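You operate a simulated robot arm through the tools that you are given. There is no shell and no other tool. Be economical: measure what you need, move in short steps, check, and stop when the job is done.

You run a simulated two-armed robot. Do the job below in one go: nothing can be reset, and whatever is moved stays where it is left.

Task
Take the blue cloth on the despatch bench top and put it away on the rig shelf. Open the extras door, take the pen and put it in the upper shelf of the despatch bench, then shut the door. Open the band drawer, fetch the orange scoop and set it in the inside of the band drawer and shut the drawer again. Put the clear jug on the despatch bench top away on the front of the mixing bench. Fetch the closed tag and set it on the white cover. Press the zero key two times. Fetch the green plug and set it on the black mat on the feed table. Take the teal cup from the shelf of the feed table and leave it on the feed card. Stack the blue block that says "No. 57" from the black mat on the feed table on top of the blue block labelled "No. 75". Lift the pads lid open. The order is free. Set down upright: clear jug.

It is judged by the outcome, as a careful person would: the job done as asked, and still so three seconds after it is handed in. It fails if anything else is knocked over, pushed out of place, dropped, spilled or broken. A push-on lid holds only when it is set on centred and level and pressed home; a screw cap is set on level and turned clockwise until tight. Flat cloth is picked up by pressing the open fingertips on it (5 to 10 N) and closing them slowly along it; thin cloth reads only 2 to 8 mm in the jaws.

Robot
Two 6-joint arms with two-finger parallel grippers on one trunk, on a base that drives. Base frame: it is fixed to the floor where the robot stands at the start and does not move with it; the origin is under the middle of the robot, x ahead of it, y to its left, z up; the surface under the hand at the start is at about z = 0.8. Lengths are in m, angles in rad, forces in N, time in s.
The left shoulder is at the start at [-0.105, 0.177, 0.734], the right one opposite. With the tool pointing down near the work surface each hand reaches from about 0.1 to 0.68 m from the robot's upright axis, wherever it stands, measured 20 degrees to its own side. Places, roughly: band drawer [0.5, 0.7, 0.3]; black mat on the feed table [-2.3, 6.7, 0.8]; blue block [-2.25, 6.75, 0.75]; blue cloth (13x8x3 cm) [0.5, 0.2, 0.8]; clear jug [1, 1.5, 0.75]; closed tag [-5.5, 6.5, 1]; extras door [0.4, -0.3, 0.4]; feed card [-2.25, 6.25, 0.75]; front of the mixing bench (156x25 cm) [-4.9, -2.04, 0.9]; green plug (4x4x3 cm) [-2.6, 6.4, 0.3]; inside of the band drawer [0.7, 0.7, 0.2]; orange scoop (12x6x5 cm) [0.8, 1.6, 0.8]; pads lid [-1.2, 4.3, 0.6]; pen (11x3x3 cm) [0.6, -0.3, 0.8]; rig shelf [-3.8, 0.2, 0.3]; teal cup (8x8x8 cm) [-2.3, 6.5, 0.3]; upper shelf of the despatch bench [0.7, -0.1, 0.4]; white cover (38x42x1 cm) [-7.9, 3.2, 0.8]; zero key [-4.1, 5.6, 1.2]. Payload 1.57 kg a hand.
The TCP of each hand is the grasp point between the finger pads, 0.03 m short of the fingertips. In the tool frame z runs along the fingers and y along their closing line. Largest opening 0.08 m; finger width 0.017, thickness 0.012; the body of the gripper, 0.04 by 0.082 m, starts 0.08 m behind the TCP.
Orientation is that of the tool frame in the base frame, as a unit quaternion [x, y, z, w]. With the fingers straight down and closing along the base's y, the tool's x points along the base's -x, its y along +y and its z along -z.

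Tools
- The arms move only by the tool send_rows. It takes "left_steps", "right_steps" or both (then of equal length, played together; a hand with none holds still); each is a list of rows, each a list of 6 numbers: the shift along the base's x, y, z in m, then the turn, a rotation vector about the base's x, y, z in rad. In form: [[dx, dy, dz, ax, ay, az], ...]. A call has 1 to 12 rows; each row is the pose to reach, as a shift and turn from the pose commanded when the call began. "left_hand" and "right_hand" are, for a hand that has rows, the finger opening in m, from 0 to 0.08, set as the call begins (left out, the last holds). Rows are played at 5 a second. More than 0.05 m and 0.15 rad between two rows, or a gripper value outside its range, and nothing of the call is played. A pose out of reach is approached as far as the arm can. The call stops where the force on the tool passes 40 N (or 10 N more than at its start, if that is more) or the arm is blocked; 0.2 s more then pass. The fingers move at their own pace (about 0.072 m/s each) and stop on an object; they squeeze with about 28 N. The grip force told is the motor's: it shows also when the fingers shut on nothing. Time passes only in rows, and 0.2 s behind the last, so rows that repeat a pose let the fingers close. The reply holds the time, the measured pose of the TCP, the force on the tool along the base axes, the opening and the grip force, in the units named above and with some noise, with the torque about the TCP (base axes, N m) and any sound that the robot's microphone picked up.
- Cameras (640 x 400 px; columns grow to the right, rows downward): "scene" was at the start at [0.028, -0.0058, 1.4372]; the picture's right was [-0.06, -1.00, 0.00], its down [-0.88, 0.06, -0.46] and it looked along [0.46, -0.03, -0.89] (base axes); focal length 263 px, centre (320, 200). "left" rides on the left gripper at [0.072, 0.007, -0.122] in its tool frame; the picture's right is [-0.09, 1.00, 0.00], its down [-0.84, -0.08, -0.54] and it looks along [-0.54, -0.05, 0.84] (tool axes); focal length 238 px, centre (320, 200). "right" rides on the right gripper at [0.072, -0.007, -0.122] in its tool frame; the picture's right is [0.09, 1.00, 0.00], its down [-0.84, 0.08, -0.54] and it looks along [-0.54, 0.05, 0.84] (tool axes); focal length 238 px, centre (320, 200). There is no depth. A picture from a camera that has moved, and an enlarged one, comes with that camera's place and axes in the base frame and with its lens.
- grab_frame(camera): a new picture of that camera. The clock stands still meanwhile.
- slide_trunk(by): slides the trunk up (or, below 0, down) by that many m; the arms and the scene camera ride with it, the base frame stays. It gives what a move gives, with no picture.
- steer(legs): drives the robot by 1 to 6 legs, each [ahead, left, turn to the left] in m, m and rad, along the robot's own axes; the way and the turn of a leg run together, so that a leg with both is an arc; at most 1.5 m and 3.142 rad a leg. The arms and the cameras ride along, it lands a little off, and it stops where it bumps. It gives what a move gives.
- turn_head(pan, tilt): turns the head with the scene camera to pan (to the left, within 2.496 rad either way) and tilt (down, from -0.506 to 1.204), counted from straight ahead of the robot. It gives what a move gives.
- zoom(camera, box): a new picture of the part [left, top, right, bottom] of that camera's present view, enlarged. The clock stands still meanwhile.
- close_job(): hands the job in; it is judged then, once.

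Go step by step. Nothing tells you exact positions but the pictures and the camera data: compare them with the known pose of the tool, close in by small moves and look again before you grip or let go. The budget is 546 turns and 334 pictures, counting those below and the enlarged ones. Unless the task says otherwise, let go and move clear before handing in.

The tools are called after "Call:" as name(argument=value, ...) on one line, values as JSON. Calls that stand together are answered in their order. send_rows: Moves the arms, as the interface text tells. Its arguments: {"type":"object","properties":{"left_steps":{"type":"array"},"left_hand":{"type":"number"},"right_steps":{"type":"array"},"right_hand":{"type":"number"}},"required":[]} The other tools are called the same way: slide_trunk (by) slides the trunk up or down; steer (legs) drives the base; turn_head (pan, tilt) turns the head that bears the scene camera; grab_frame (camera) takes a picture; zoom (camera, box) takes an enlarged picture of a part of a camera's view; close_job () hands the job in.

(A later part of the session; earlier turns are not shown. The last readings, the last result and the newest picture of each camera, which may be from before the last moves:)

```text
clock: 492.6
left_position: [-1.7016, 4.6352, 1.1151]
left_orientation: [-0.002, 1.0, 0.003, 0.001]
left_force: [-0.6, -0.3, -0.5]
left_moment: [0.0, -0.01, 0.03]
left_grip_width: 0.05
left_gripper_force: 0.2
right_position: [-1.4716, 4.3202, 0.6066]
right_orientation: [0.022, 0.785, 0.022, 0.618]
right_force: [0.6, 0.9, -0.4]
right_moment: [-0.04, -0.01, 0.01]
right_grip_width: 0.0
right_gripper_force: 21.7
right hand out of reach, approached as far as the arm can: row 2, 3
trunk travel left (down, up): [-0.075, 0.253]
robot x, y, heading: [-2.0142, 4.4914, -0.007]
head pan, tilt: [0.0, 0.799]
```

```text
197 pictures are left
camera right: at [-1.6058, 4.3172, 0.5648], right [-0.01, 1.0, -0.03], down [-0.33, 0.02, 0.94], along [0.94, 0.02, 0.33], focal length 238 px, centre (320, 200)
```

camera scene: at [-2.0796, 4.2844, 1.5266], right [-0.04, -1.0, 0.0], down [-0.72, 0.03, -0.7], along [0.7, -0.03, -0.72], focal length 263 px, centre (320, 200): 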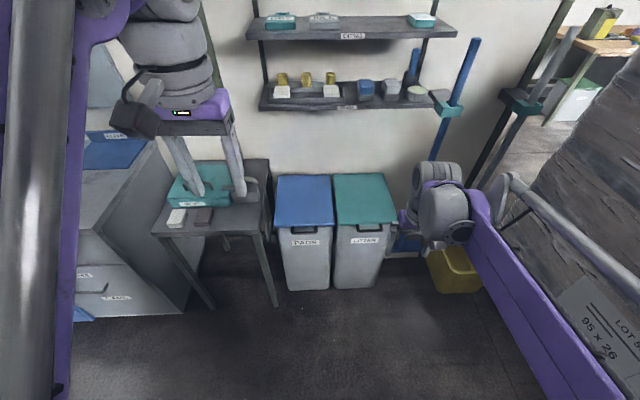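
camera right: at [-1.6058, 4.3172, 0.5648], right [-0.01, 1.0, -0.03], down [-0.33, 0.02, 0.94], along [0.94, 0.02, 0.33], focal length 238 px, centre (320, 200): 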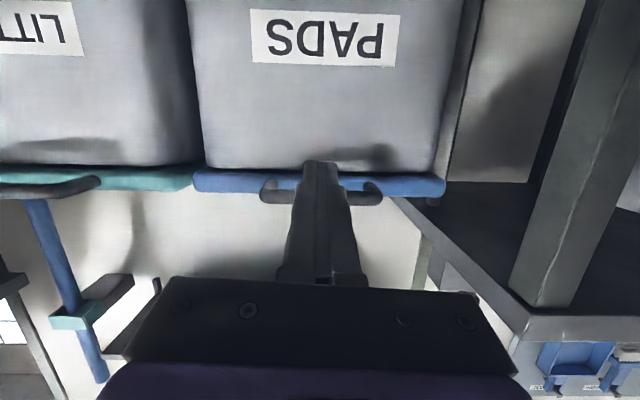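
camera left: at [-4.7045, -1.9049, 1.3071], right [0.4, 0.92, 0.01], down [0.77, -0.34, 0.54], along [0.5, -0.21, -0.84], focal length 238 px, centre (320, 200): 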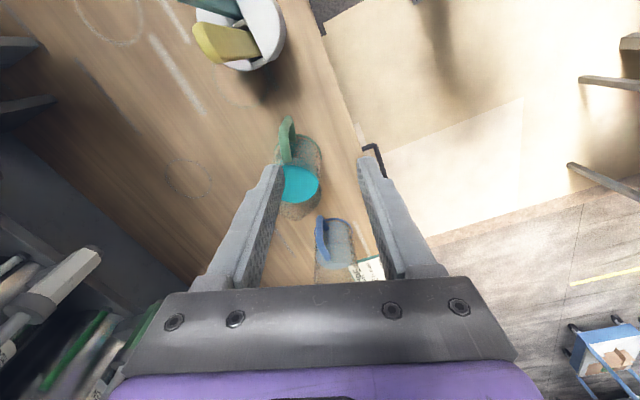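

Call:
send_rows(right_steps=[[0.02, 0.0, 0, 0, 0, 0], [0.04, 0.0, 0, 0, 0, 0], [0.05, 0.0, 0, 0, 0, 0]])

Call:
grab_frame(camera="right")

```text
clock: 493.4
left_position: [-1.7017, 4.635, 1.1149]
left_orientation: [-0.003, 1.0, 0.003, 0.0]
left_force: [-0.2, -0.1, 0.5]
left_moment: [-0.02, 0.0, 0.0]
left_grip_width: 0.0499
left_gripper_force: 0.0
right_position: [-1.4212, 4.3204, 0.6064]
right_orientation: [0.008, 0.785, 0.01, 0.619]
right_force: [0.2, 0.4, -0.6]
right_moment: [-0.01, -0.02, 0.01]
right_grip_width: 0.0
right_gripper_force: 20.7
trunk travel left (down, up): [-0.075, 0.253]
robot x, y, heading: [-2.0196, 4.4911, -0.003]
head pan, tilt: [0.0, 0.799]
```

```text
196 pictures are left
camera right: at [-1.5566, 4.3157, 0.5658], right [-0.02, 1.0, -0.06], down [-0.33, 0.05, 0.94], along [0.94, 0.04, 0.33], focal length 238 px, centre (320, 200)
```

right: 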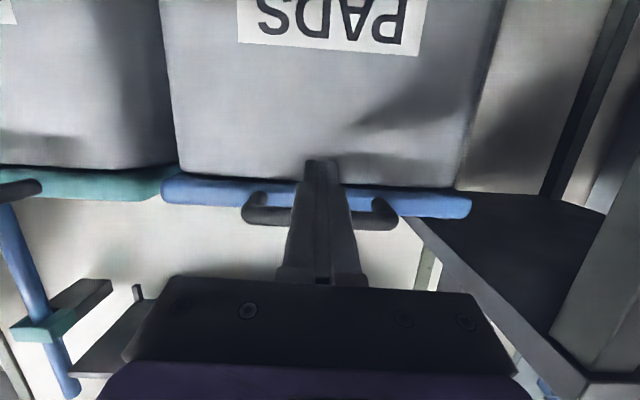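

The fingers are under the bar. I lift along the lid's arc.

Call:
send_rows(right_steps=[[0, 0, 0.02, 0, 0, 0], [0.004, 0, 0.05, 0, 0, 0], [0.01, 0, 0.085, 0, 0, 0], [0.016, 0, 0.115, 0, 0, 0], [0.024, 0, 0.14, 0, 0, 0], [0.035, 0, 0.168, 0, 0, 0], [0.053, 0, 0.203, 0, 0, 0], [0.068, 0, 0.225, 0, 0, 0], [0.085, 0, 0.248, 0, 0, 0], [0.1, 0, 0.265, 0, 0, 0], [0.118, 0, 0.282, 0, 0, 0]])

Call:
grab_frame(camera="scene")

```text
clock: 495.8
left_position: [-1.7007, 4.6352, 1.1146]
left_orientation: [-0.002, 1.0, 0.004, 0.0]
left_force: [-0.2, 1.1, 0.0]
left_moment: [0.01, -0.02, 0.01]
left_grip_width: 0.05
left_gripper_force: 0.1
right_position: [-1.3041, 4.3213, 0.8912]
right_orientation: [0.009, 0.786, 0.008, 0.618]
right_force: [-0.2, 0.5, -2.6]
right_moment: [0.0, 0.03, -0.01]
right_grip_width: 0.0
right_gripper_force: 21.6
trunk travel left (down, up): [-0.075, 0.253]
robot x, y, heading: [-2.0188, 4.4864, -0.003]
head pan, tilt: [0.0, 0.799]
```

```text
195 pictures are left
camera scene: at [-1.9467, 4.4897, 1.3522], right [0.0, -1.0, 0.0], down [-0.72, 0.0, -0.7], along [0.7, 0.0, -0.72], focal length 263 px, centre (320, 200)
```

scene: 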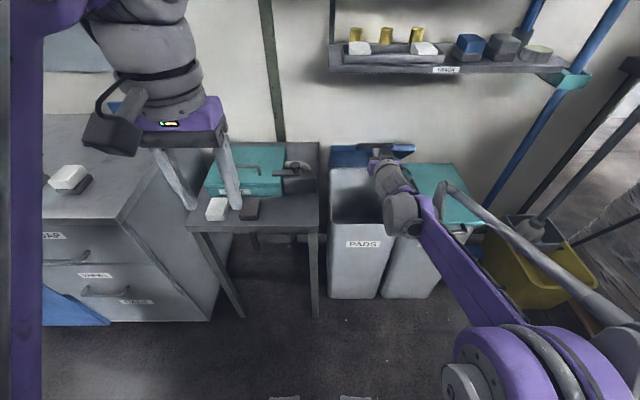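

The lid is rising. I drive forward to push it past upright.

Call:
steer(legs=[[0.2, 0, 0]])

Call:
grab_frame(camera="scene")

```text
clock: 496.7
left_position: [-1.6757, 4.6331, 1.1162]
left_orientation: [-0.002, 1.0, 0.002, 0.002]
left_force: [0.4, -0.3, 0.2]
left_moment: [-0.01, -0.03, -0.03]
left_grip_width: 0.0501
left_gripper_force: 0.0
right_position: [-1.2786, 4.321, 0.899]
right_orientation: [0.007, 0.782, 0.012, 0.623]
right_force: [-15.5, -2.4, 18.5]
right_moment: [0.1, -0.3, -0.21]
right_grip_width: 0.0001
right_gripper_force: 20.9
trunk travel left (down, up): [-0.075, 0.253]
robot x, y, heading: [-1.9874, 4.4891, -0.003]
head pan, tilt: [0.0, 0.799]
stopped in leg 1: the force on the tool passed its limit at 73 N (the readings are from after the stop); the commanded pose is now the measured one
```

```text
194 pictures are left
camera scene: at [-1.9218, 4.4896, 1.3524], right [0.0, -1.0, 0.0], down [-0.71, 0.0, -0.7], along [0.7, 0.0, -0.71], focal length 263 px, centre (320, 200)
```

scene: 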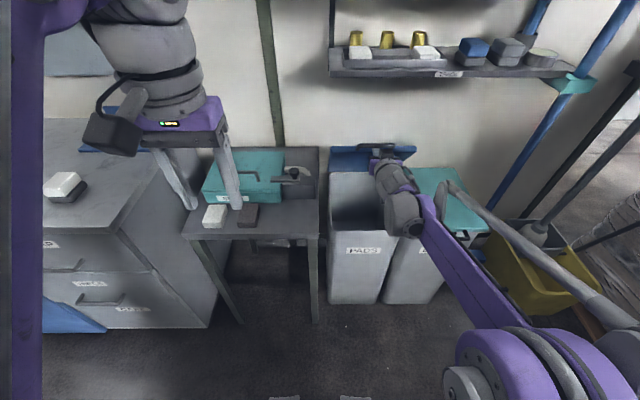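

The fingertip has caught in the handle loop, so I must follow the arc: up and forward with the arm first, then drive.

Call:
send_rows(right_steps=[[0.005, 0, 0.008, 0, 0, 0], [0.015, 0, 0.016, 0, 0, 0], [0.025, 0, 0.024, 0, 0, 0], [0.036, 0, 0.031, 0, 0, 0], [0.048, 0, 0.038, 0, 0, 0]])

Call:
grab_frame(camera="right")

```text
clock: 497.9
left_position: [-1.6727, 4.6346, 1.1163]
left_orientation: [-0.001, 1.0, 0.004, 0.0]
left_force: [-0.9, -0.5, 0.7]
left_moment: [0.0, 0.03, 0.01]
left_grip_width: 0.0499
left_gripper_force: 0.1
right_position: [-1.2283, 4.3206, 0.9345]
right_orientation: [0.009, 0.783, 0.01, 0.622]
right_force: [-2.7, 1.1, 3.6]
right_moment: [-0.02, -0.05, 0.06]
right_grip_width: 0.0001
right_gripper_force: 21.2
trunk travel left (down, up): [-0.075, 0.253]
robot x, y, heading: [-1.9893, 4.496, -0.003]
head pan, tilt: [0.0, 0.799]
```

```text
193 pictures are left
camera right: at [-1.3625, 4.3155, 0.8906], right [-0.02, 1.0, -0.06], down [-0.34, 0.05, 0.94], along [0.94, 0.04, 0.34], focal length 238 px, centre (320, 200)
```

right: 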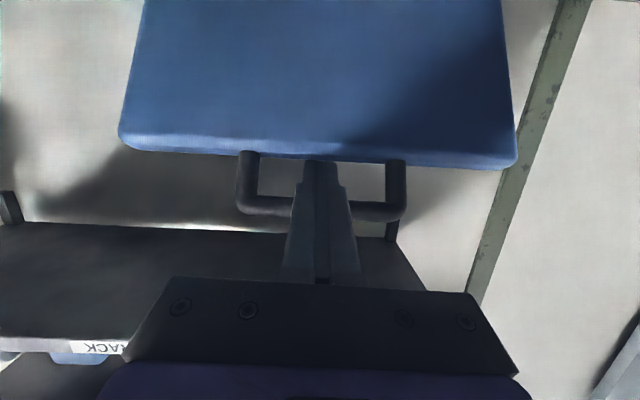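

Call:
send_rows(right_steps=[[0.008, 0, 0.01, 0, 0, 0]])

Call:
steer(legs=[[0.1, 0, 0]])

Call:
grab_frame(camera="right")

```text
clock: 498.3
left_position: [-1.6709, 4.634, 1.1155]
left_orientation: [-0.002, 1.0, 0.004, 0.0]
left_force: [-0.4, -0.9, 0.2]
left_moment: [0.0, 0.01, 0.01]
left_grip_width: 0.0501
left_gripper_force: 0.0
right_position: [-1.2169, 4.3202, 0.9425]
right_orientation: [0.008, 0.784, 0.012, 0.62]
right_force: [1.0, -0.9, -6.9]
right_moment: [-0.02, 0.07, 0.0]
right_grip_width: 0.0
right_gripper_force: 21.6
trunk travel left (down, up): [-0.075, 0.253]
robot x, y, heading: [-1.9898, 4.4928, -0.002]
head pan, tilt: [0.0, 0.799]
```

```text
clock: 499.2
left_position: [-1.6379, 4.6336, 1.1157]
left_orientation: [0.0, 1.0, 0.003, 0.002]
left_force: [0.8, -0.1, 0.2]
left_moment: [0.03, 0.0, 0.03]
left_grip_width: 0.0499
left_gripper_force: 0.0
right_position: [-1.1841, 4.3195, 0.9542]
right_orientation: [0.008, 0.777, 0.014, 0.629]
right_force: [-6.6, -2.0, 20.0]
right_moment: [-0.01, -0.45, -0.06]
right_grip_width: 0.0
right_gripper_force: 21.4
trunk travel left (down, up): [-0.075, 0.253]
robot x, y, heading: [-1.9518, 4.4925, -0.004]
head pan, tilt: [0.0, 0.799]
stopped in leg 1: the force on the tool passed its limit at 56 N (the readings are from after the stop); the commanded pose is now the measured one
```

```text
192 pictures are left
camera right: at [-1.3192, 4.3149, 0.908], right [-0.03, 1.0, -0.06], down [-0.36, 0.04, 0.93], along [0.93, 0.05, 0.35], focal length 238 px, centre (320, 200)
```

right: 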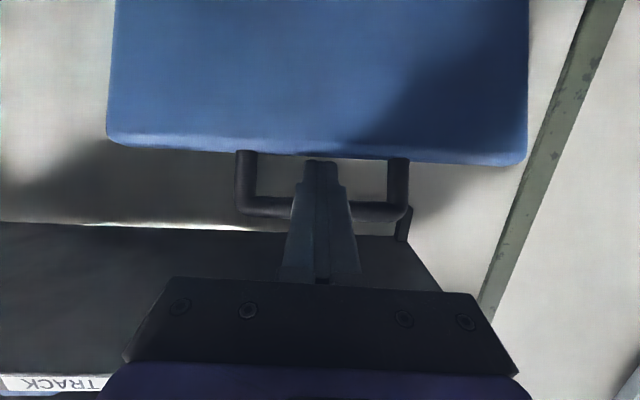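

Call:
send_rows(right_steps=[[0.0, 0, 0.008, 0, 0, 0], [0.012, 0, 0.013, 0, 0, 0]])

Call:
steer(legs=[[0.06, 0, 0]])

Call:
send_rows(right_steps=[[0.0, 0, 0.005, 0, 0, 0]])

Call:
steer(legs=[[0.08, 0, 0]])

Call:
grab_frame(camera="right")

```text
clock: 499.9
left_position: [-1.6342, 4.6328, 1.1149]
left_orientation: [-0.001, 1.0, 0.004, 0.0]
left_force: [-0.2, -0.2, -0.6]
left_moment: [-0.01, 0.0, 0.01]
left_grip_width: 0.0499
left_gripper_force: 0.0
right_position: [-1.1688, 4.3208, 0.9607]
right_orientation: [0.008, 0.781, 0.013, 0.625]
right_force: [5.5, 3.3, -12.2]
right_moment: [-0.02, 0.22, 0.16]
right_grip_width: 0.0001
right_gripper_force: 21.0
trunk travel left (down, up): [-0.075, 0.253]
robot x, y, heading: [-1.9516, 4.4898, -0.005]
head pan, tilt: [0.0, 0.799]
```

```text
clock: 500.8
left_position: [-1.5758, 4.6333, 1.1143]
left_orientation: [0.0, 1.0, 0.004, 0.001]
left_force: [0.5, -0.2, 0.1]
left_moment: [-0.02, -0.03, 0.02]
left_grip_width: 0.0497
left_gripper_force: 0.1
right_position: [-1.1128, 4.319, 0.963]
right_orientation: [0.008, 0.779, 0.014, 0.626]
right_force: [-1.1, -0.4, 7.2]
right_moment: [-0.01, -0.02, 0.0]
right_grip_width: 0.0
right_gripper_force: 21.6
trunk travel left (down, up): [-0.075, 0.253]
robot x, y, heading: [-1.8903, 4.492, -0.007]
head pan, tilt: [0.0, 0.799]
```

```text
clock: 501.2
left_position: [-1.5721, 4.6317, 1.1133]
left_orientation: [0.0, 1.0, 0.003, -0.002]
left_force: [0.3, 0.3, -0.2]
left_moment: [-0.02, 0.01, 0.0]
left_grip_width: 0.0501
left_gripper_force: 0.1
right_position: [-1.109, 4.3191, 0.9635]
right_orientation: [0.008, 0.781, 0.013, 0.625]
right_force: [4.8, 1.8, -21.1]
right_moment: [-0.28, -0.36, -0.08]
right_grip_width: 0.0
right_gripper_force: 21.7
trunk travel left (down, up): [-0.075, 0.253]
robot x, y, heading: [-1.8917, 4.4925, -0.007]
head pan, tilt: [0.0, 0.799]
```

```text
clock: 502.3
left_position: [-1.4937, 4.6317, 1.1138]
left_orientation: [0.0, 1.0, 0.003, -0.001]
left_force: [-0.5, 0.0, 0.3]
left_moment: [0.02, 0.03, 0.01]
left_grip_width: 0.05
left_gripper_force: 0.0
right_position: [-1.0306, 4.3173, 0.9647]
right_orientation: [0.007, 0.781, 0.015, 0.625]
right_force: [3.4, 0.6, -24.0]
right_moment: [-0.3, -1.32, -0.06]
right_grip_width: 0.0
right_gripper_force: 20.7
trunk travel left (down, up): [-0.075, 0.253]
robot x, y, heading: [-1.8115, 4.4887, -0.005]
head pan, tilt: [0.0, 0.799]
```

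```text
191 pictures are left
camera right: at [-1.1641, 4.3126, 0.9201], right [-0.02, 1.0, -0.06], down [-0.35, 0.05, 0.94], along [0.94, 0.04, 0.34], focal length 238 px, centre (320, 200)
```

right: 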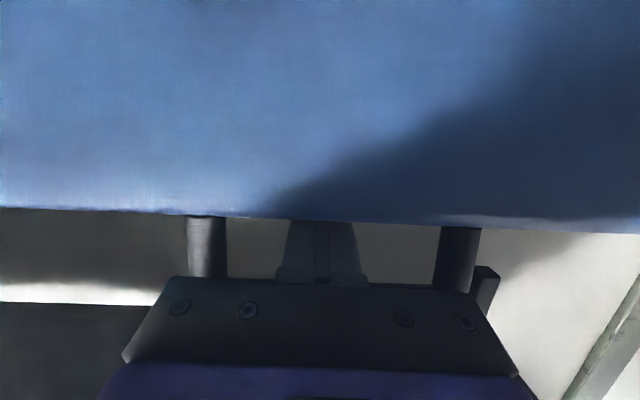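

Call:
grab_frame(camera="scene")

```text
190 pictures are left
camera scene: at [-1.7387, 4.4877, 1.3519], right [-0.01, -1.0, 0.0], down [-0.72, 0.0, -0.7], along [0.7, 0.0, -0.72], focal length 263 px, centre (320, 200)
```

scene: 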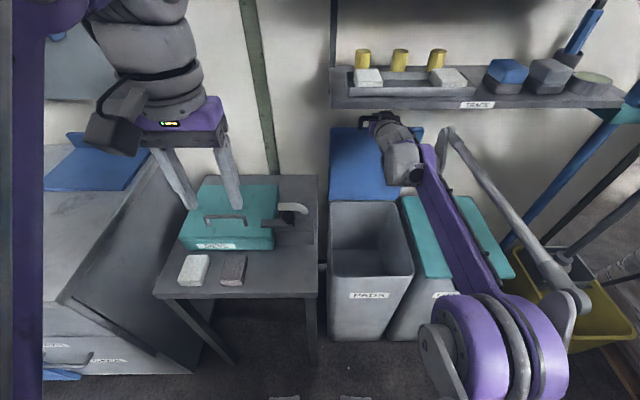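

The lid looks about upright. I withdraw slightly and see whether it stays.

Call:
send_rows(right_steps=[[-0.01, 0, -0.004, 0, 0, 0], [-0.025, 0, -0.004, 0, 0, 0], [-0.04, 0, -0.004, 0, 0, 0]])

Call:
grab_frame(camera="scene")

Call:
grab_frame(camera="right")

```text
clock: 503.1
left_position: [-1.496, 4.6312, 1.1147]
left_orientation: [0.0, 1.0, 0.003, -0.001]
left_force: [-0.1, 0.3, -0.9]
left_moment: [0.0, -0.03, -0.03]
left_grip_width: 0.0499
left_gripper_force: 0.0
right_position: [-1.0717, 4.3183, 0.9621]
right_orientation: [0.009, 0.78, 0.012, 0.626]
right_force: [-0.8, 0.6, -1.4]
right_moment: [-0.03, -0.11, -0.01]
right_grip_width: 0.0002
right_gripper_force: 20.7
trunk travel left (down, up): [-0.075, 0.253]
robot x, y, heading: [-1.8159, 4.4895, -0.004]
head pan, tilt: [0.0, 0.799]
```

```text
189 pictures are left
camera scene: at [-1.7417, 4.4882, 1.3522], right [-0.01, -1.0, 0.0], down [-0.72, 0.0, -0.7], along [0.7, 0.0, -0.72], focal length 263 px, centre (320, 200)
```

scene: 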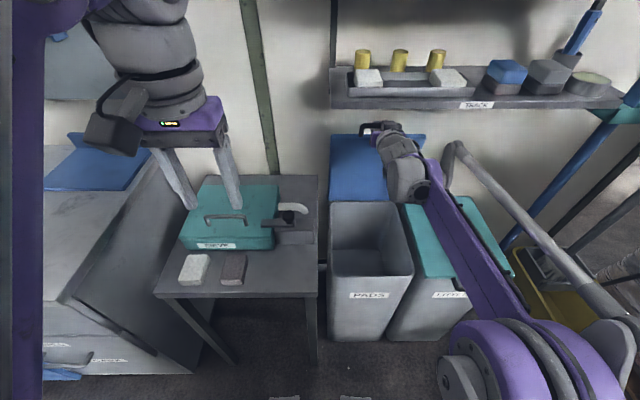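

```text
188 pictures are left
camera right: at [-1.2057, 4.3131, 0.9171], right [-0.02, 1.0, -0.06], down [-0.35, 0.05, 0.94], along [0.94, 0.04, 0.35], focal length 238 px, centre (320, 200)
```

right: 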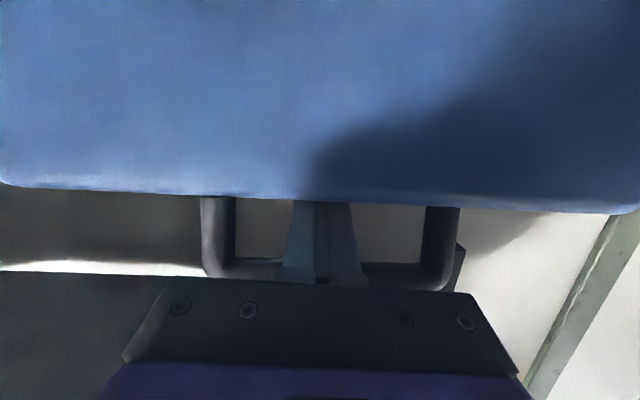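

It still leans towards me by a few degrees, and the wall limits pushing through the loop. I slip the fingertip out of the loop and push the lid's underside lower down instead.

Call:
send_rows(right_steps=[[-0.045, 0, -0.002, 0, 0, 0], [-0.09, 0, -0.01, 0, 0, 0], [-0.105, 0, -0.05, 0, 0, 0], [-0.1, 0, -0.085, 0, 0, 0], [-0.06, 0, -0.09, 0, 0, 0], [-0.03, 0, -0.09, 0, 0, 0], [-0.005, 0, -0.09, 0, 0, 0]])

Call:
grab_frame(camera="scene")

Call:
grab_frame(camera="right")

```text
clock: 503.5
left_position: [-1.4908, 4.6315, 1.1135]
left_orientation: [0.0, 1.0, 0.003, -0.001]
left_force: [0.1, 0.1, -0.5]
left_moment: [-0.01, -0.02, 0.01]
left_grip_width: 0.0499
left_gripper_force: 0.1
right_position: [-1.0996, 4.3182, 0.9543]
right_orientation: [0.002, 0.78, 0.009, 0.625]
right_force: [19.0, -2.8, -24.3]
right_moment: [-1.84, -5.27, 0.5]
right_grip_width: 0.0
right_gripper_force: 21.3
trunk travel left (down, up): [-0.075, 0.253]
robot x, y, heading: [-1.8135, 4.4921, -0.008]
head pan, tilt: [0.0, 0.799]
stopped in row 1 (right hand): the force on the tool passed its limit at 57 N (the readings are from after the stop); the commanded pose is now the measured one
```

```text
187 pictures are left
camera scene: at [-1.7372, 4.4875, 1.3518], right [-0.01, -1.0, 0.0], down [-0.72, 0.0, -0.69], along [0.69, 0.0, -0.72], focal length 263 px, centre (320, 200)
```

scene: 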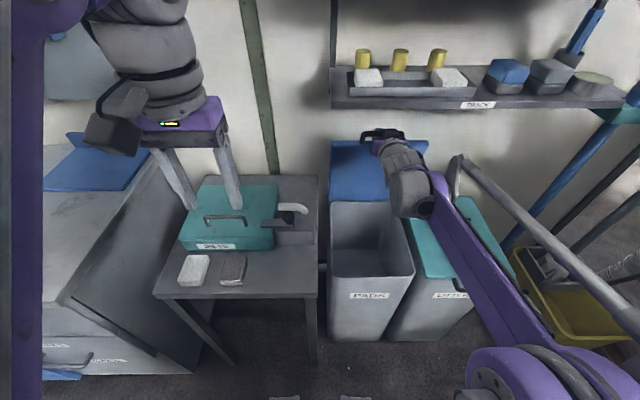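

```text
186 pictures are left
camera right: at [-1.2331, 4.3118, 0.9108], right [-0.03, 1.0, -0.07], down [-0.35, 0.06, 0.94], along [0.94, 0.05, 0.34], focal length 238 px, centre (320, 200)
```

right: 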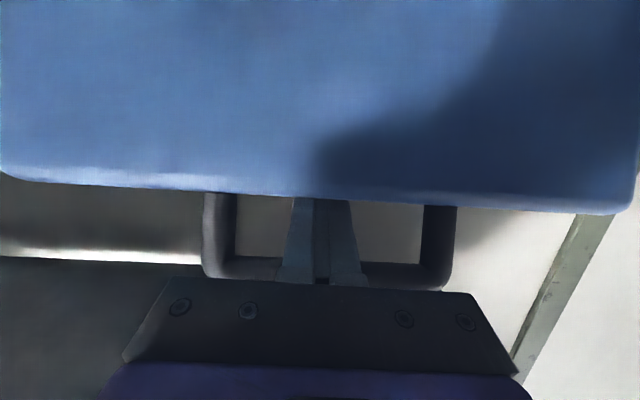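

The finger is wedged in the loop; I turn the hand to line up with the loop, then withdraw.

Call:
send_rows(right_steps=[[0.004, 0, 0.002, 0, -0.08, 0], [0.004, 0, 0.004, 0, -0.16, 0], [0.004, 0, 0.007, 0, -0.24, 0], [0.004, 0, 0.009, 0, -0.32, 0]])

Call:
grab_frame(camera="right")

```text
clock: 504.5
left_position: [-1.4947, 4.6318, 1.1157]
left_orientation: [0.0, 1.0, 0.003, 0.001]
left_force: [-0.3, -0.1, -0.8]
left_moment: [-0.03, 0.01, 0.01]
left_grip_width: 0.0498
left_gripper_force: 0.0
right_position: [-1.0999, 4.3204, 0.9691]
right_orientation: [0.002, 0.669, 0.012, 0.743]
right_force: [0.4, 0.4, -0.1]
right_moment: [0.0, 0.05, 0.0]
right_grip_width: 0.0
right_gripper_force: 21.4
trunk travel left (down, up): [-0.075, 0.253]
robot x, y, heading: [-1.8109, 4.4891, -0.01]
head pan, tilt: [0.0, 0.799]
```

```text
185 pictures are left
camera right: at [-1.2127, 4.3136, 0.8833], right [0.0, 1.0, -0.07], down [-0.63, 0.05, 0.78], along [0.78, 0.05, 0.63], focal length 238 px, centre (320, 200)
```

right: 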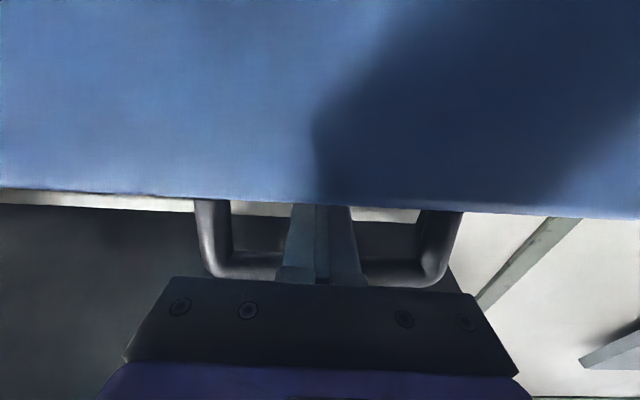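

Call:
send_rows(right_steps=[[-0.015, 0, -0.002, 0, 0, 0], [-0.03, 0, -0.003, 0, 0, 0], [-0.045, 0, -0.005, 0, 0, 0], [-0.06, 0, -0.007, 0, 0, 0], [-0.075, 0, -0.008, 0, 0, 0]])

Call:
grab_frame(camera="right")

```text
clock: 505.7
left_position: [-1.496, 4.6316, 1.1152]
left_orientation: [0.001, 1.0, 0.003, 0.001]
left_force: [0.3, -1.0, -1.3]
left_moment: [-0.02, 0.02, 0.0]
left_grip_width: 0.0499
left_gripper_force: 0.2
right_position: [-1.1746, 4.3195, 0.9597]
right_orientation: [0.003, 0.67, 0.011, 0.742]
right_force: [-0.8, 0.4, -0.6]
right_moment: [-0.02, 0.0, -0.01]
right_grip_width: 0.0001
right_gripper_force: 21.4
trunk travel left (down, up): [-0.075, 0.253]
robot x, y, heading: [-1.8135, 4.4881, -0.004]
head pan, tilt: [0.0, 0.799]
```

```text
184 pictures are left
camera right: at [-1.2877, 4.3135, 0.8747], right [0.0, 1.0, -0.07], down [-0.63, 0.05, 0.78], along [0.78, 0.05, 0.62], focal length 238 px, centre (320, 200)
```

right: 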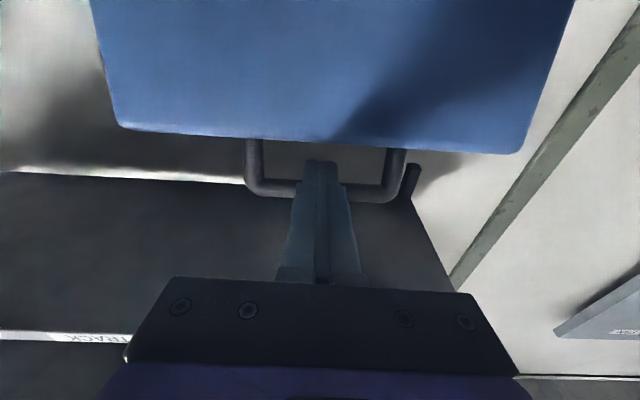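

Call:
send_rows(right_steps=[[-0.02, 0, -0.002, 0, 0, 0], [-0.04, 0, -0.03, 0, 0, 0], [-0.04, 0, -0.07, 0, 0, 0], [-0.01, 0, -0.09, 0, 0, 0], [0.02, 0, -0.09, 0, 0, 0], [0.045, 0, -0.09, 0, 0, 0], [0.065, 0, -0.09, 0, 0, 0], [0.085, 0, -0.09, 0, 0, 0], [0.1, 0, -0.09, 0, 0, 0]])

Call:
grab_frame(camera="right")

Call:
grab_frame(camera="scene")

```text
clock: 507.7
left_position: [-1.4954, 4.633, 1.1152]
left_orientation: [-0.001, 1.0, 0.004, 0.0]
left_force: [0.5, 0.9, 0.7]
left_moment: [0.01, 0.03, 0.02]
left_grip_width: 0.0499
left_gripper_force: 0.1
right_position: [-1.0757, 4.3188, 0.8689]
right_orientation: [0.004, 0.67, 0.01, 0.742]
right_force: [0.0, 0.3, 0.7]
right_moment: [-0.01, 0.0, 0.0]
right_grip_width: 0.0001
right_gripper_force: 20.8
trunk travel left (down, up): [-0.075, 0.253]
robot x, y, heading: [-1.8082, 4.4909, -0.005]
head pan, tilt: [0.0, 0.799]
```

```text
183 pictures are left
camera right: at [-1.1874, 4.3122, 0.784], right [0.0, 1.0, -0.07], down [-0.63, 0.05, 0.78], along [0.78, 0.05, 0.62], focal length 238 px, centre (320, 200)
```

right: 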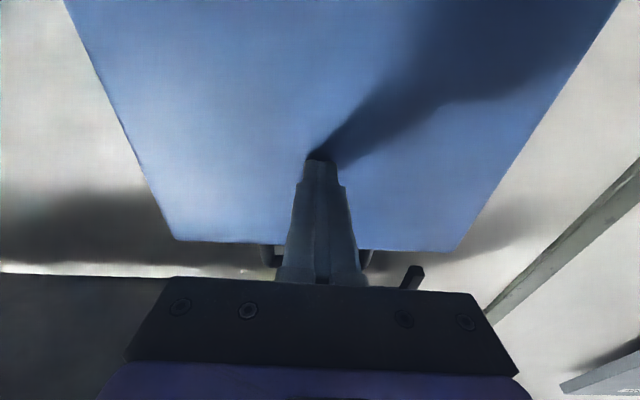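

```text
182 pictures are left
camera scene: at [-1.7416, 4.4882, 1.3522], right [-0.01, -1.0, 0.0], down [-0.72, 0.0, -0.7], along [0.7, 0.0, -0.72], focal length 263 px, centre (320, 200)
```

scene: 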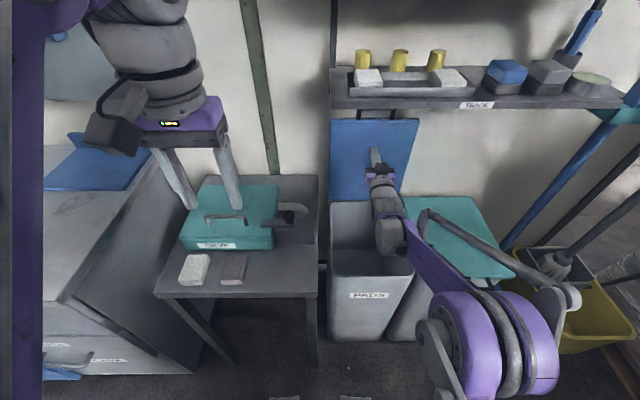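

Call:
send_rows(right_steps=[[0.01, 0, 0, 0, 0, 0], [0.02, 0, 0, 0, 0, 0], [0.03, 0, 0, 0, 0, 0]])

Call:
send_rows(right_steps=[[-0.04, 0, 0, 0, 0, 0], [-0.08, 0, 0, 0, 0, 0], [-0.12, 0, 0, 0, 0, 0], [-0.16, 0, 0, 0, 0, 0], [-0.2, 0, 0, 0, 0, 0]])

Call:
grab_frame(camera="scene")

```text
clock: 508.5
left_position: [-1.498, 4.6316, 1.1147]
left_orientation: [0.0, 1.0, 0.003, 0.001]
left_force: [0.6, -0.2, -0.5]
left_moment: [-0.03, -0.01, -0.06]
left_grip_width: 0.05
left_gripper_force: 0.0
right_position: [-1.0463, 4.3181, 0.8712]
right_orientation: [0.003, 0.669, 0.011, 0.743]
right_force: [-23.7, 2.2, -2.0]
right_moment: [0.02, 0.17, 0.02]
right_grip_width: 0.0
right_gripper_force: 21.4
trunk travel left (down, up): [-0.075, 0.253]
robot x, y, heading: [-1.8104, 4.4907, -0.006]
head pan, tilt: [0.0, 0.799]
```

```text
clock: 509.7
left_position: [-1.4966, 4.6321, 1.1144]
left_orientation: [0.0, 1.0, 0.004, 0.001]
left_force: [-0.2, -0.9, -0.9]
left_moment: [-0.02, -0.02, -0.01]
left_grip_width: 0.0502
left_gripper_force: 0.1
right_position: [-1.2451, 4.3188, 0.8709]
right_orientation: [0.003, 0.67, 0.011, 0.743]
right_force: [-0.5, -0.9, 0.2]
right_moment: [-0.02, 0.03, 0.01]
right_grip_width: 0.0
right_gripper_force: 22.0
trunk travel left (down, up): [-0.075, 0.253]
robot x, y, heading: [-1.8144, 4.4915, -0.005]
head pan, tilt: [0.0, 0.799]
```

```text
181 pictures are left
camera scene: at [-1.7425, 4.4882, 1.3523], right [-0.01, -1.0, 0.0], down [-0.72, 0.0, -0.7], along [0.7, 0.0, -0.72], focal length 263 px, centre (320, 200)
```

scene: 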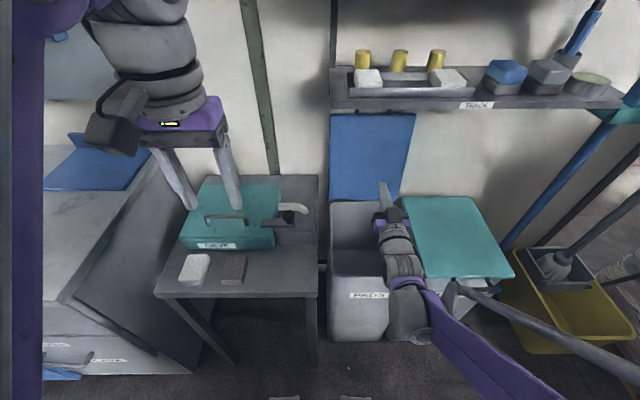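

The pads lid stays open. I withdraw and go on to the feed table.

Call:
steer(legs=[[-0.55, 0, 0]])

Call:
slide_trunk(by=0.1)

Call:
send_rows(right_steps=[[0, -0.01, 0, 0, 0.13, 0], [0, -0.02, 0, 0, 0.26, 0], [0, -0.03, 0, 0, 0.39, 0], [-0.01, -0.04, 0, 0, 0.52, 0], [-0.02, -0.05, 0.01, 0, 0.65, 0], [-0.03, -0.06, 0.02, 0, 0.78, 0], [-0.04, -0.07, 0.03, 0, 0.91, 0], [-0.05, -0.08, 0.04, 0, 1.04, 0], [-0.06, -0.09, 0.05, 0, 1.17, 0], [-0.07, -0.1, 0.06, 0, 1.3, 0], [-0.08, -0.1, 0.07, 0, 1.43, 0], [-0.09, -0.1, 0.08, 0, 1.56, 0]])

Call:
steer(legs=[[0, 0, 1.575], [0.5, 0, 0]])

Call:
turn_head(pan=0.0, tilt=0.55)

Call:
grab_frame(camera="scene")

```text
clock: 512.8
left_position: [-2.039, 4.6341, 1.1145]
left_orientation: [0.0, 1.0, 0.003, 0.0]
left_force: [0.1, 0.4, 0.0]
left_moment: [-0.02, -0.04, -0.04]
left_grip_width: 0.05
left_gripper_force: 0.0
right_position: [-1.79, 4.3228, 0.872]
right_orientation: [0.002, 0.67, 0.012, 0.742]
right_force: [0.4, 0.3, 0.0]
right_moment: [0.0, -0.01, 0.01]
right_grip_width: 0.0003
right_gripper_force: 21.1
trunk travel left (down, up): [-0.075, 0.253]
robot x, y, heading: [-2.3562, 4.4947, -0.006]
head pan, tilt: [0.0, 0.799]
```

```text
clock: 514.1
left_position: [-2.0379, 4.6347, 1.2144]
left_orientation: [0.0, 1.0, 0.004, 0.0]
left_force: [0.0, -0.2, -0.5]
left_moment: [-0.04, 0.01, 0.0]
left_grip_width: 0.0501
left_gripper_force: 0.0
right_position: [-1.7873, 4.3223, 0.971]
right_orientation: [0.003, 0.67, 0.011, 0.742]
right_force: [0.2, -0.9, -0.1]
right_moment: [-0.01, -0.01, 0.0]
right_grip_width: 0.0001
right_gripper_force: 21.3
trunk travel left (down, up): [-0.175, 0.153]
robot x, y, heading: [-2.3557, 4.4952, -0.006]
head pan, tilt: [0.0, 0.799]
```

```text
clock: 516.8
left_position: [-2.039, 4.6352, 1.2144]
left_orientation: [-0.001, 1.0, 0.003, 0.0]
left_force: [0.0, -0.5, 0.3]
left_moment: [-0.04, 0.01, -0.03]
left_grip_width: 0.0501
left_gripper_force: 0.1
right_position: [-1.8897, 4.1862, 1.0528]
right_orientation: [0.007, 0.993, 0.076, 0.086]
right_force: [0.5, -0.3, 1.1]
right_moment: [0.03, 0.0, -0.07]
right_grip_width: 0.0
right_gripper_force: 21.6
right hand out of reach, approached as far as the arm can: row 2, 3, 4, 8, 9, 10, 11, 12
trunk travel left (down, up): [-0.175, 0.153]
robot x, y, heading: [-2.3545, 4.4912, -0.005]
head pan, tilt: [0.0, 0.799]
```

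```text
clock: 523.6
left_position: [-2.5136, 5.3066, 1.2148]
left_orientation: [0.716, -0.699, -0.003, 0.002]
left_force: [-0.7, 0.4, 0.9]
left_moment: [-0.01, -0.03, -0.02]
left_grip_width: 0.0499
left_gripper_force: 0.0
right_position: [-2.069, 5.4671, 1.0525]
right_orientation: [0.705, -0.699, -0.115, -0.007]
right_force: [0.8, -0.3, -0.4]
right_moment: [0.04, 0.02, 0.02]
right_grip_width: 0.0
right_gripper_force: 20.9
trunk travel left (down, up): [-0.175, 0.153]
robot x, y, heading: [-2.3647, 4.9884, 1.587]
head pan, tilt: [0.0, 0.799]
```

```text
clock: 524.3
left_position: [-2.5142, 5.3066, 1.2138]
left_orientation: [0.714, -0.7, -0.003, 0.003]
left_force: [0.3, -0.6, 0.1]
left_moment: [-0.01, 0.03, 0.0]
left_grip_width: 0.05
left_gripper_force: 0.1
right_position: [-2.0688, 5.4658, 1.0518]
right_orientation: [0.706, -0.698, -0.116, -0.006]
right_force: [-0.3, -0.1, -0.4]
right_moment: [0.02, 0.0, -0.01]
right_grip_width: 0.0
right_gripper_force: 20.7
trunk travel left (down, up): [-0.175, 0.153]
robot x, y, heading: [-2.3666, 4.9913, 1.592]
head pan, tilt: [0.0, 0.55]
```

```text
180 pictures are left
camera scene: at [-2.3652, 5.0445, 1.4796], right [1.0, 0.02, 0.0], down [0.01, -0.52, -0.85], along [-0.01, 0.85, -0.52], focal length 263 px, centre (320, 200)
```

scene: 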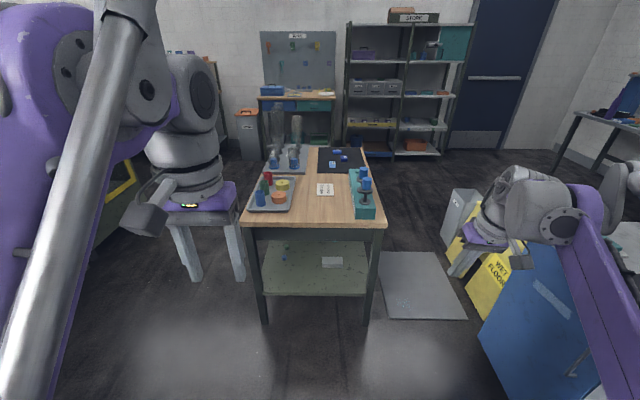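

Call:
zoom(camera="scene", box=[230, 110, 400, 310])

```text
2.00 times, centred on (315, 210) of scene
camera zoom: at [-2.3652, 5.0445, 1.4796], right [1.0, 0.02, 0.0], down [0.01, -0.52, -0.85], along [-0.01, 0.85, -0.52], focal length 526 px, centre (330, 180)
```

zoom: 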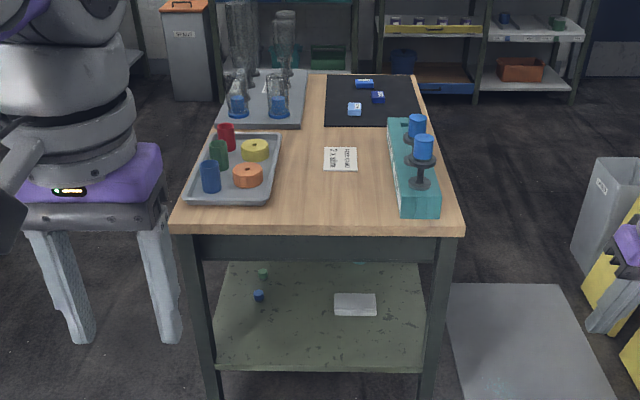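

The feed table stands x -2.73…-2.07, y 6.0…6.98; blocks on the black mat at the back, feed card mid-right, plug and cup on the lower shelf. I go closer and lower to see the shelf.

Call:
slide_trunk(by=-0.15)

Call:
turn_head(pan=0.0, tilt=0.6)

Call:
zoom(camera="scene", box=[230, 110, 420, 300])

Call:
turn_head(pan=0.8, tilt=0.4)

Call:
grab_frame(camera="scene")

```text
clock: 526.1
left_position: [-2.5145, 5.3054, 1.0652]
left_orientation: [0.715, -0.7, -0.003, 0.002]
left_force: [1.0, 1.1, 1.0]
left_moment: [-0.02, -0.02, 0.0]
left_grip_width: 0.05
left_gripper_force: 0.1
right_position: [-2.0677, 5.4651, 0.9023]
right_orientation: [0.706, -0.699, -0.116, -0.007]
right_force: [0.2, -0.6, -0.2]
right_moment: [0.03, 0.0, 0.01]
right_grip_width: 0.0
right_gripper_force: 21.4
trunk travel left (down, up): [-0.025, 0.303]
robot x, y, heading: [-2.3621, 4.9923, 1.588]
head pan, tilt: [0.0, 0.55]
```

```text
clock: 526.7
left_position: [-2.514, 5.3051, 1.0644]
left_orientation: [0.715, -0.699, -0.003, 0.003]
left_force: [0.4, 0.1, 0.5]
left_moment: [0.01, 0.02, -0.03]
left_grip_width: 0.05
left_gripper_force: 0.1
right_position: [-2.0688, 5.4663, 0.9033]
right_orientation: [0.706, -0.698, -0.116, -0.007]
right_force: [0.0, -0.3, 0.7]
right_moment: [0.02, 0.02, 0.01]
right_grip_width: 0.0
right_gripper_force: 20.9
trunk travel left (down, up): [-0.025, 0.303]
robot x, y, heading: [-2.3678, 4.9942, 1.589]
head pan, tilt: [0.0, 0.6]
```

```text
2.11 times, centred on (325, 205) of scene
camera zoom: at [-2.3658, 5.0856, 1.3168], right [1.0, 0.02, 0.0], down [0.01, -0.56, -0.83], along [-0.01, 0.83, -0.56], focal length 554 px, centre (310, 190)
```

zoom: 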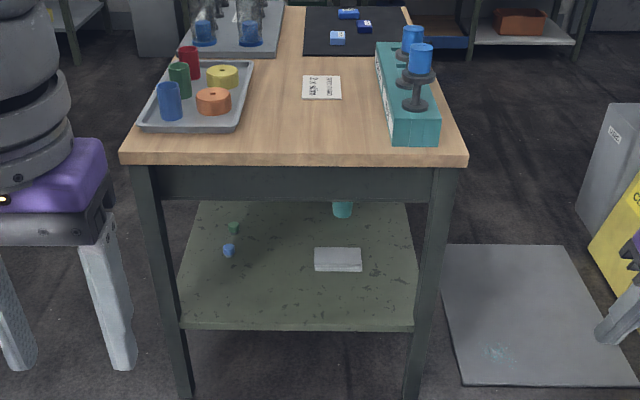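

```text
clock: 527.9
left_position: [-2.514, 5.3069, 1.0656]
left_orientation: [0.715, -0.699, -0.002, 0.002]
left_force: [0.2, -0.3, 1.5]
left_moment: [0.03, 0.0, 0.03]
left_grip_width: 0.0498
left_gripper_force: 0.1
right_position: [-2.069, 5.4665, 0.9023]
right_orientation: [0.706, -0.699, -0.115, -0.007]
right_force: [-0.3, -0.5, 0.0]
right_moment: [0.02, -0.02, 0.01]
right_grip_width: 0.0
right_gripper_force: 21.3
trunk travel left (down, up): [-0.025, 0.303]
robot x, y, heading: [-2.3647, 4.9948, 1.59]
head pan, tilt: [0.799, 0.4]
```

```text
177 pictures are left
camera scene: at [-2.4318, 5.0607, 1.335], right [0.69, 0.73, 0.0], down [0.28, -0.27, -0.92], along [-0.67, 0.63, -0.39], focal length 263 px, centre (320, 200)
```

scene: 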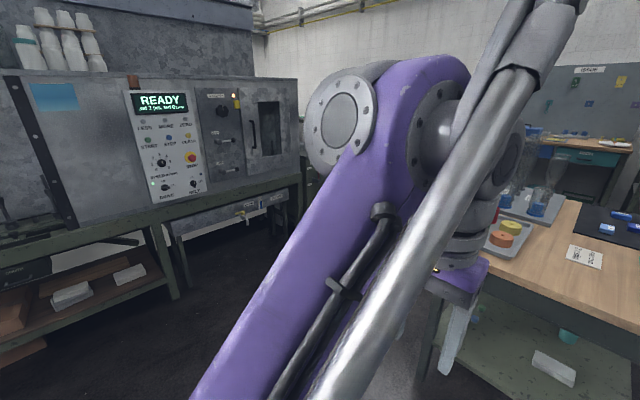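

The panel with the zero key is on the machine to the left. I zoom in on it.

Call:
zoom(camera="scene", box=[110, 70, 250, 220])

```text
2.67 times, centred on (180, 145) of scene
camera zoom: at [-2.4318, 5.0607, 1.335], right [0.69, 0.73, 0.0], down [0.28, -0.27, -0.92], along [-0.67, 0.63, -0.39], focal length 702 px, centre (693, 347)
```

zoom: 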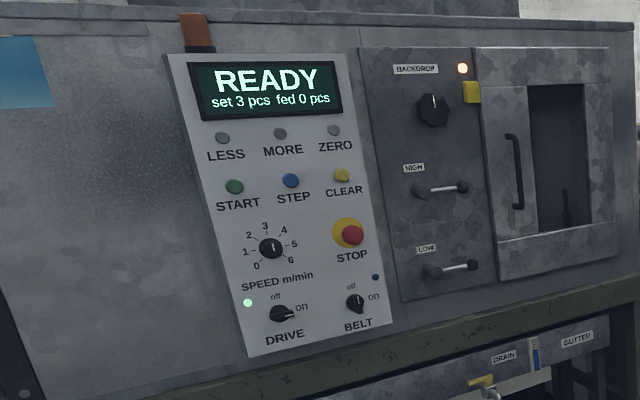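

ZERO is at about [-4.05, 5.555, 1.18]. I drive to face the panel and raise the trunk.

Call:
slide_trunk(by=0.3)

Call:
steer(legs=[[0, 0, 1.552], [0.85, 0, 0], [0, -0.36, 0]])

Call:
turn_head(pan=-0.2, tilt=0.5)

Call:
grab_frame(camera="scene")

```text
clock: 530.9
left_position: [-2.5139, 5.306, 1.3649]
left_orientation: [0.715, -0.699, -0.002, 0.002]
left_force: [0.2, 0.0, -0.9]
left_moment: [0.03, 0.0, 0.02]
left_grip_width: 0.05
left_gripper_force: 0.1
right_position: [-2.0683, 5.4926, 1.2558]
right_orientation: [0.705, -0.691, -0.153, -0.037]
right_force: [0.0, 0.1, 0.7]
right_moment: [0.01, 0.01, 0.01]
right_grip_width: 0.0002
right_gripper_force: 21.1
trunk travel left (down, up): [-0.325, 0.003]
robot x, y, heading: [-2.3658, 4.9922, 1.59]
head pan, tilt: [0.799, 0.4]
```

```text
clock: 542.5
left_position: [-3.5458, 5.2395, 1.3646]
left_orientation: [1.0, -0.006, 0.0, 0.003]
left_force: [0.0, -0.6, -0.9]
left_moment: [0.0, -0.01, 0.02]
left_grip_width: 0.0501
left_gripper_force: 0.0
right_position: [-3.716, 5.6909, 1.2563]
right_orientation: [0.988, -0.007, -0.135, 0.079]
right_force: [0.8, 0.8, -0.2]
right_moment: [0.04, 0.01, 0.02]
right_grip_width: 0.0
right_gripper_force: 21.3
trunk travel left (down, up): [-0.325, 0.003]
robot x, y, heading: [-3.2258, 5.3753, 3.126]
head pan, tilt: [0.799, 0.4]
```

```text
clock: 543.8
left_position: [-3.5456, 5.2397, 1.3643]
left_orientation: [1.0, -0.006, 0.0, 0.003]
left_force: [-0.2, 1.1, 1.5]
left_moment: [0.0, -0.01, 0.02]
left_grip_width: 0.05
left_gripper_force: 0.0
right_position: [-3.7179, 5.6914, 1.2549]
right_orientation: [0.988, -0.008, -0.135, 0.08]
right_force: [0.6, -0.2, 1.1]
right_moment: [-0.02, 0.01, 0.02]
right_grip_width: 0.0
right_gripper_force: 21.2
trunk travel left (down, up): [-0.325, 0.003]
robot x, y, heading: [-3.2297, 5.3766, 3.126]
head pan, tilt: [-0.201, 0.499]
```

```text
175 pictures are left
camera scene: at [-3.2721, 5.3948, 1.6377], right [0.22, 0.98, 0.0], down [0.47, -0.1, -0.88], along [-0.86, 0.19, -0.48], focal length 263 px, centre (320, 200)
```

scene: 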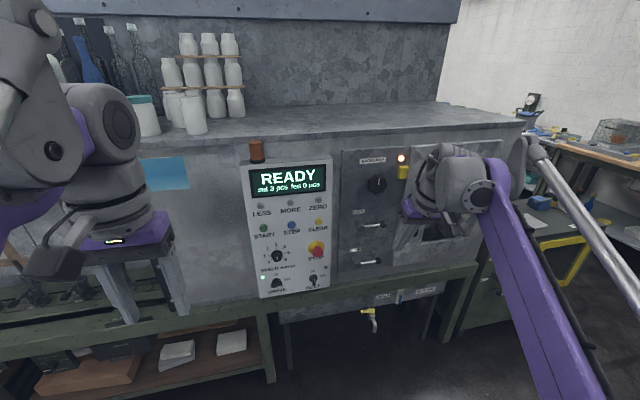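

Call:
send_rows(right_steps=[[0.01, 0.0, 0, 0.08, 0, 0], [0.02, 0, -0.01, 0.16, 0, 0]])

Call:
send_rows(right_steps=[[0.01, -0.01, -0.01, 0, 0.12, 0], [0.02, -0.02, -0.02, 0, 0.24, 0], [0.03, -0.03, -0.03, 0, 0.36, 0], [0.03, -0.04, -0.04, 0, 0.48, 0], [0.03, -0.05, -0.05, 0, 0.6, 0], [0.03, -0.06, -0.06, 0, 0.72, 0], [0.03, -0.07, -0.07, 0, 0.84, 0], [0.03, -0.08, -0.08, 0, 0.96, 0], [0.03, -0.09, -0.08, 0, 1.06, 0]])

Call:
grab_frame(camera="right")

```text
clock: 544.4
left_position: [-3.5461, 5.2398, 1.3649]
left_orientation: [1.0, -0.007, 0.0, 0.004]
left_force: [0.3, -0.7, -0.4]
left_moment: [0.0, 0.03, 0.02]
left_grip_width: 0.0499
left_gripper_force: 0.1
right_position: [-3.7109, 5.6984, 1.2548]
right_orientation: [0.987, -0.004, -0.142, 0.073]
right_force: [1.0, -0.5, -0.1]
right_moment: [-0.05, 0.0, 0.01]
right_grip_width: 0.0
right_gripper_force: 21.0
right hand out of reach, approached as far as the arm can: row 1, 2
trunk travel left (down, up): [-0.325, 0.003]
robot x, y, heading: [-3.2223, 5.3788, 3.121]
head pan, tilt: [-0.201, 0.499]
```

```text
clock: 546.4
left_position: [-3.5449, 5.2392, 1.3648]
left_orientation: [1.0, -0.007, 0.0, 0.004]
left_force: [-0.7, -0.5, 0.3]
left_moment: [-0.01, 0.01, 0.0]
left_grip_width: 0.0498
left_gripper_force: 0.1
right_position: [-3.6789, 5.6079, 1.1765]
right_orientation: [0.78, 0.034, -0.622, 0.066]
right_force: [0.3, -0.5, -0.9]
right_moment: [0.01, -0.02, 0.0]
right_grip_width: 0.0003
right_gripper_force: 21.3
trunk travel left (down, up): [-0.325, 0.003]
robot x, y, heading: [-3.227, 5.3759, 3.124]
head pan, tilt: [-0.201, 0.499]
```

```text
174 pictures are left
camera right: at [-3.5452, 5.6312, 1.1314], right [0.15, -0.99, -0.03], down [0.35, 0.02, 0.94], along [-0.93, -0.15, 0.35], focal length 238 px, centre (320, 200)
```

right: 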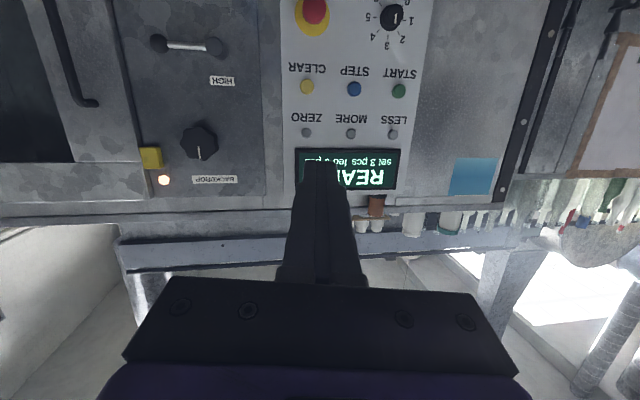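

Call:
steer(legs=[[0.24, 0, 0.0]])

Call:
send_rows(right_steps=[[-0.02, -0.012, 0.003, 0, 0, -0.07], [-0.05, -0.024, 0.005, 0, 0, -0.145], [-0.08, -0.026, 0.006, 0, 0, -0.145]])

Call:
grab_frame(camera="right")

```text
clock: 548.1
left_position: [-3.7852, 5.2455, 1.3649]
left_orientation: [1.0, -0.008, 0.0, 0.003]
left_force: [-0.5, -0.3, 0.1]
left_moment: [-0.01, -0.02, 0.01]
left_grip_width: 0.0499
left_gripper_force: 0.1
right_position: [-3.9165, 5.6148, 1.1768]
right_orientation: [0.78, 0.033, -0.622, 0.064]
right_force: [0.4, 0.2, -0.4]
right_moment: [0.03, 0.03, -0.01]
right_grip_width: 0.0002
right_gripper_force: 21.5
trunk travel left (down, up): [-0.325, 0.003]
robot x, y, heading: [-3.4684, 5.3821, 3.121]
head pan, tilt: [-0.201, 0.499]
```

```text
clock: 549.0
left_position: [-3.7888, 5.2461, 1.3643]
left_orientation: [1.0, -0.008, -0.001, 0.003]
left_force: [0.5, 0.3, 0.5]
left_moment: [-0.04, -0.02, 0.02]
left_grip_width: 0.0501
left_gripper_force: 0.1
right_position: [-4.0005, 5.5889, 1.1812]
right_orientation: [0.78, -0.024, -0.625, 0.019]
right_force: [0.9, -0.7, 0.4]
right_moment: [0.04, -0.01, 0.01]
right_grip_width: 0.0
right_gripper_force: 21.2
trunk travel left (down, up): [-0.325, 0.003]
robot x, y, heading: [-3.4688, 5.3837, 3.12]
head pan, tilt: [-0.201, 0.499]
```

```text
173 pictures are left
camera right: at [-3.8644, 5.5917, 1.1369], right [0.01, -1.0, -0.03], down [0.34, -0.03, 0.94], along [-0.94, -0.02, 0.34], focal length 238 px, centre (320, 200)
```

right: 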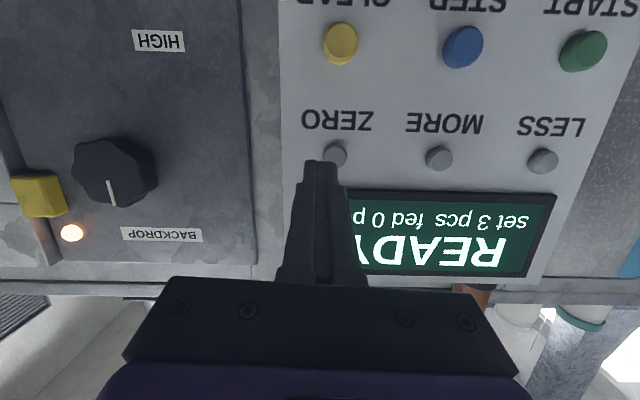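

Tip is nearly lined up; ZERO at y≈5.571. I shift 18 mm and press forward gently.

Call:
send_rows(right_steps=[[-0.015, -0.018, 0.002, 0, 0, 0], [-0.04, -0.018, 0.002, 0, 0, 0], [-0.055, -0.018, 0.002, 0, 0, 0]])

Call:
grab_frame(camera="right")

```text
clock: 549.8
left_position: [-3.7861, 5.2448, 1.3644]
left_orientation: [1.0, -0.008, 0.0, 0.003]
left_force: [0.1, 0.8, 0.8]
left_moment: [0.02, 0.01, -0.01]
left_grip_width: 0.0503
left_gripper_force: 0.0
right_position: [-4.0527, 5.5723, 1.1832]
right_orientation: [0.781, -0.023, -0.624, 0.021]
right_force: [0.5, 0.8, -0.3]
right_moment: [0.0, 0.0, -0.02]
right_grip_width: 0.0002
right_gripper_force: 22.0
trunk travel left (down, up): [-0.325, 0.003]
robot x, y, heading: [-3.4711, 5.379, 3.114]
head pan, tilt: [-0.201, 0.499]
```

```text
172 pictures are left
camera right: at [-3.9175, 5.5757, 1.1393], right [0.01, -1.0, -0.03], down [0.35, -0.02, 0.94], along [-0.94, -0.02, 0.34], focal length 238 px, centre (320, 200)
```

right: 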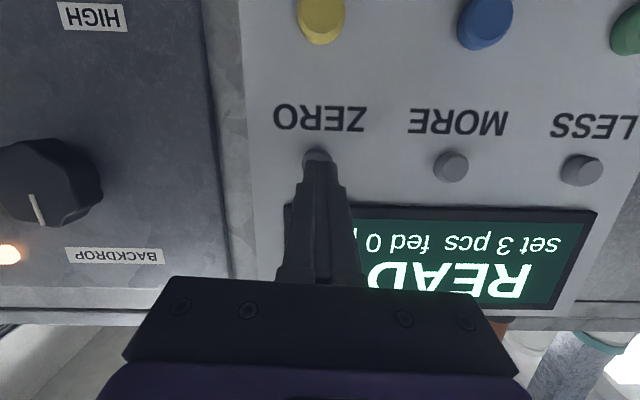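

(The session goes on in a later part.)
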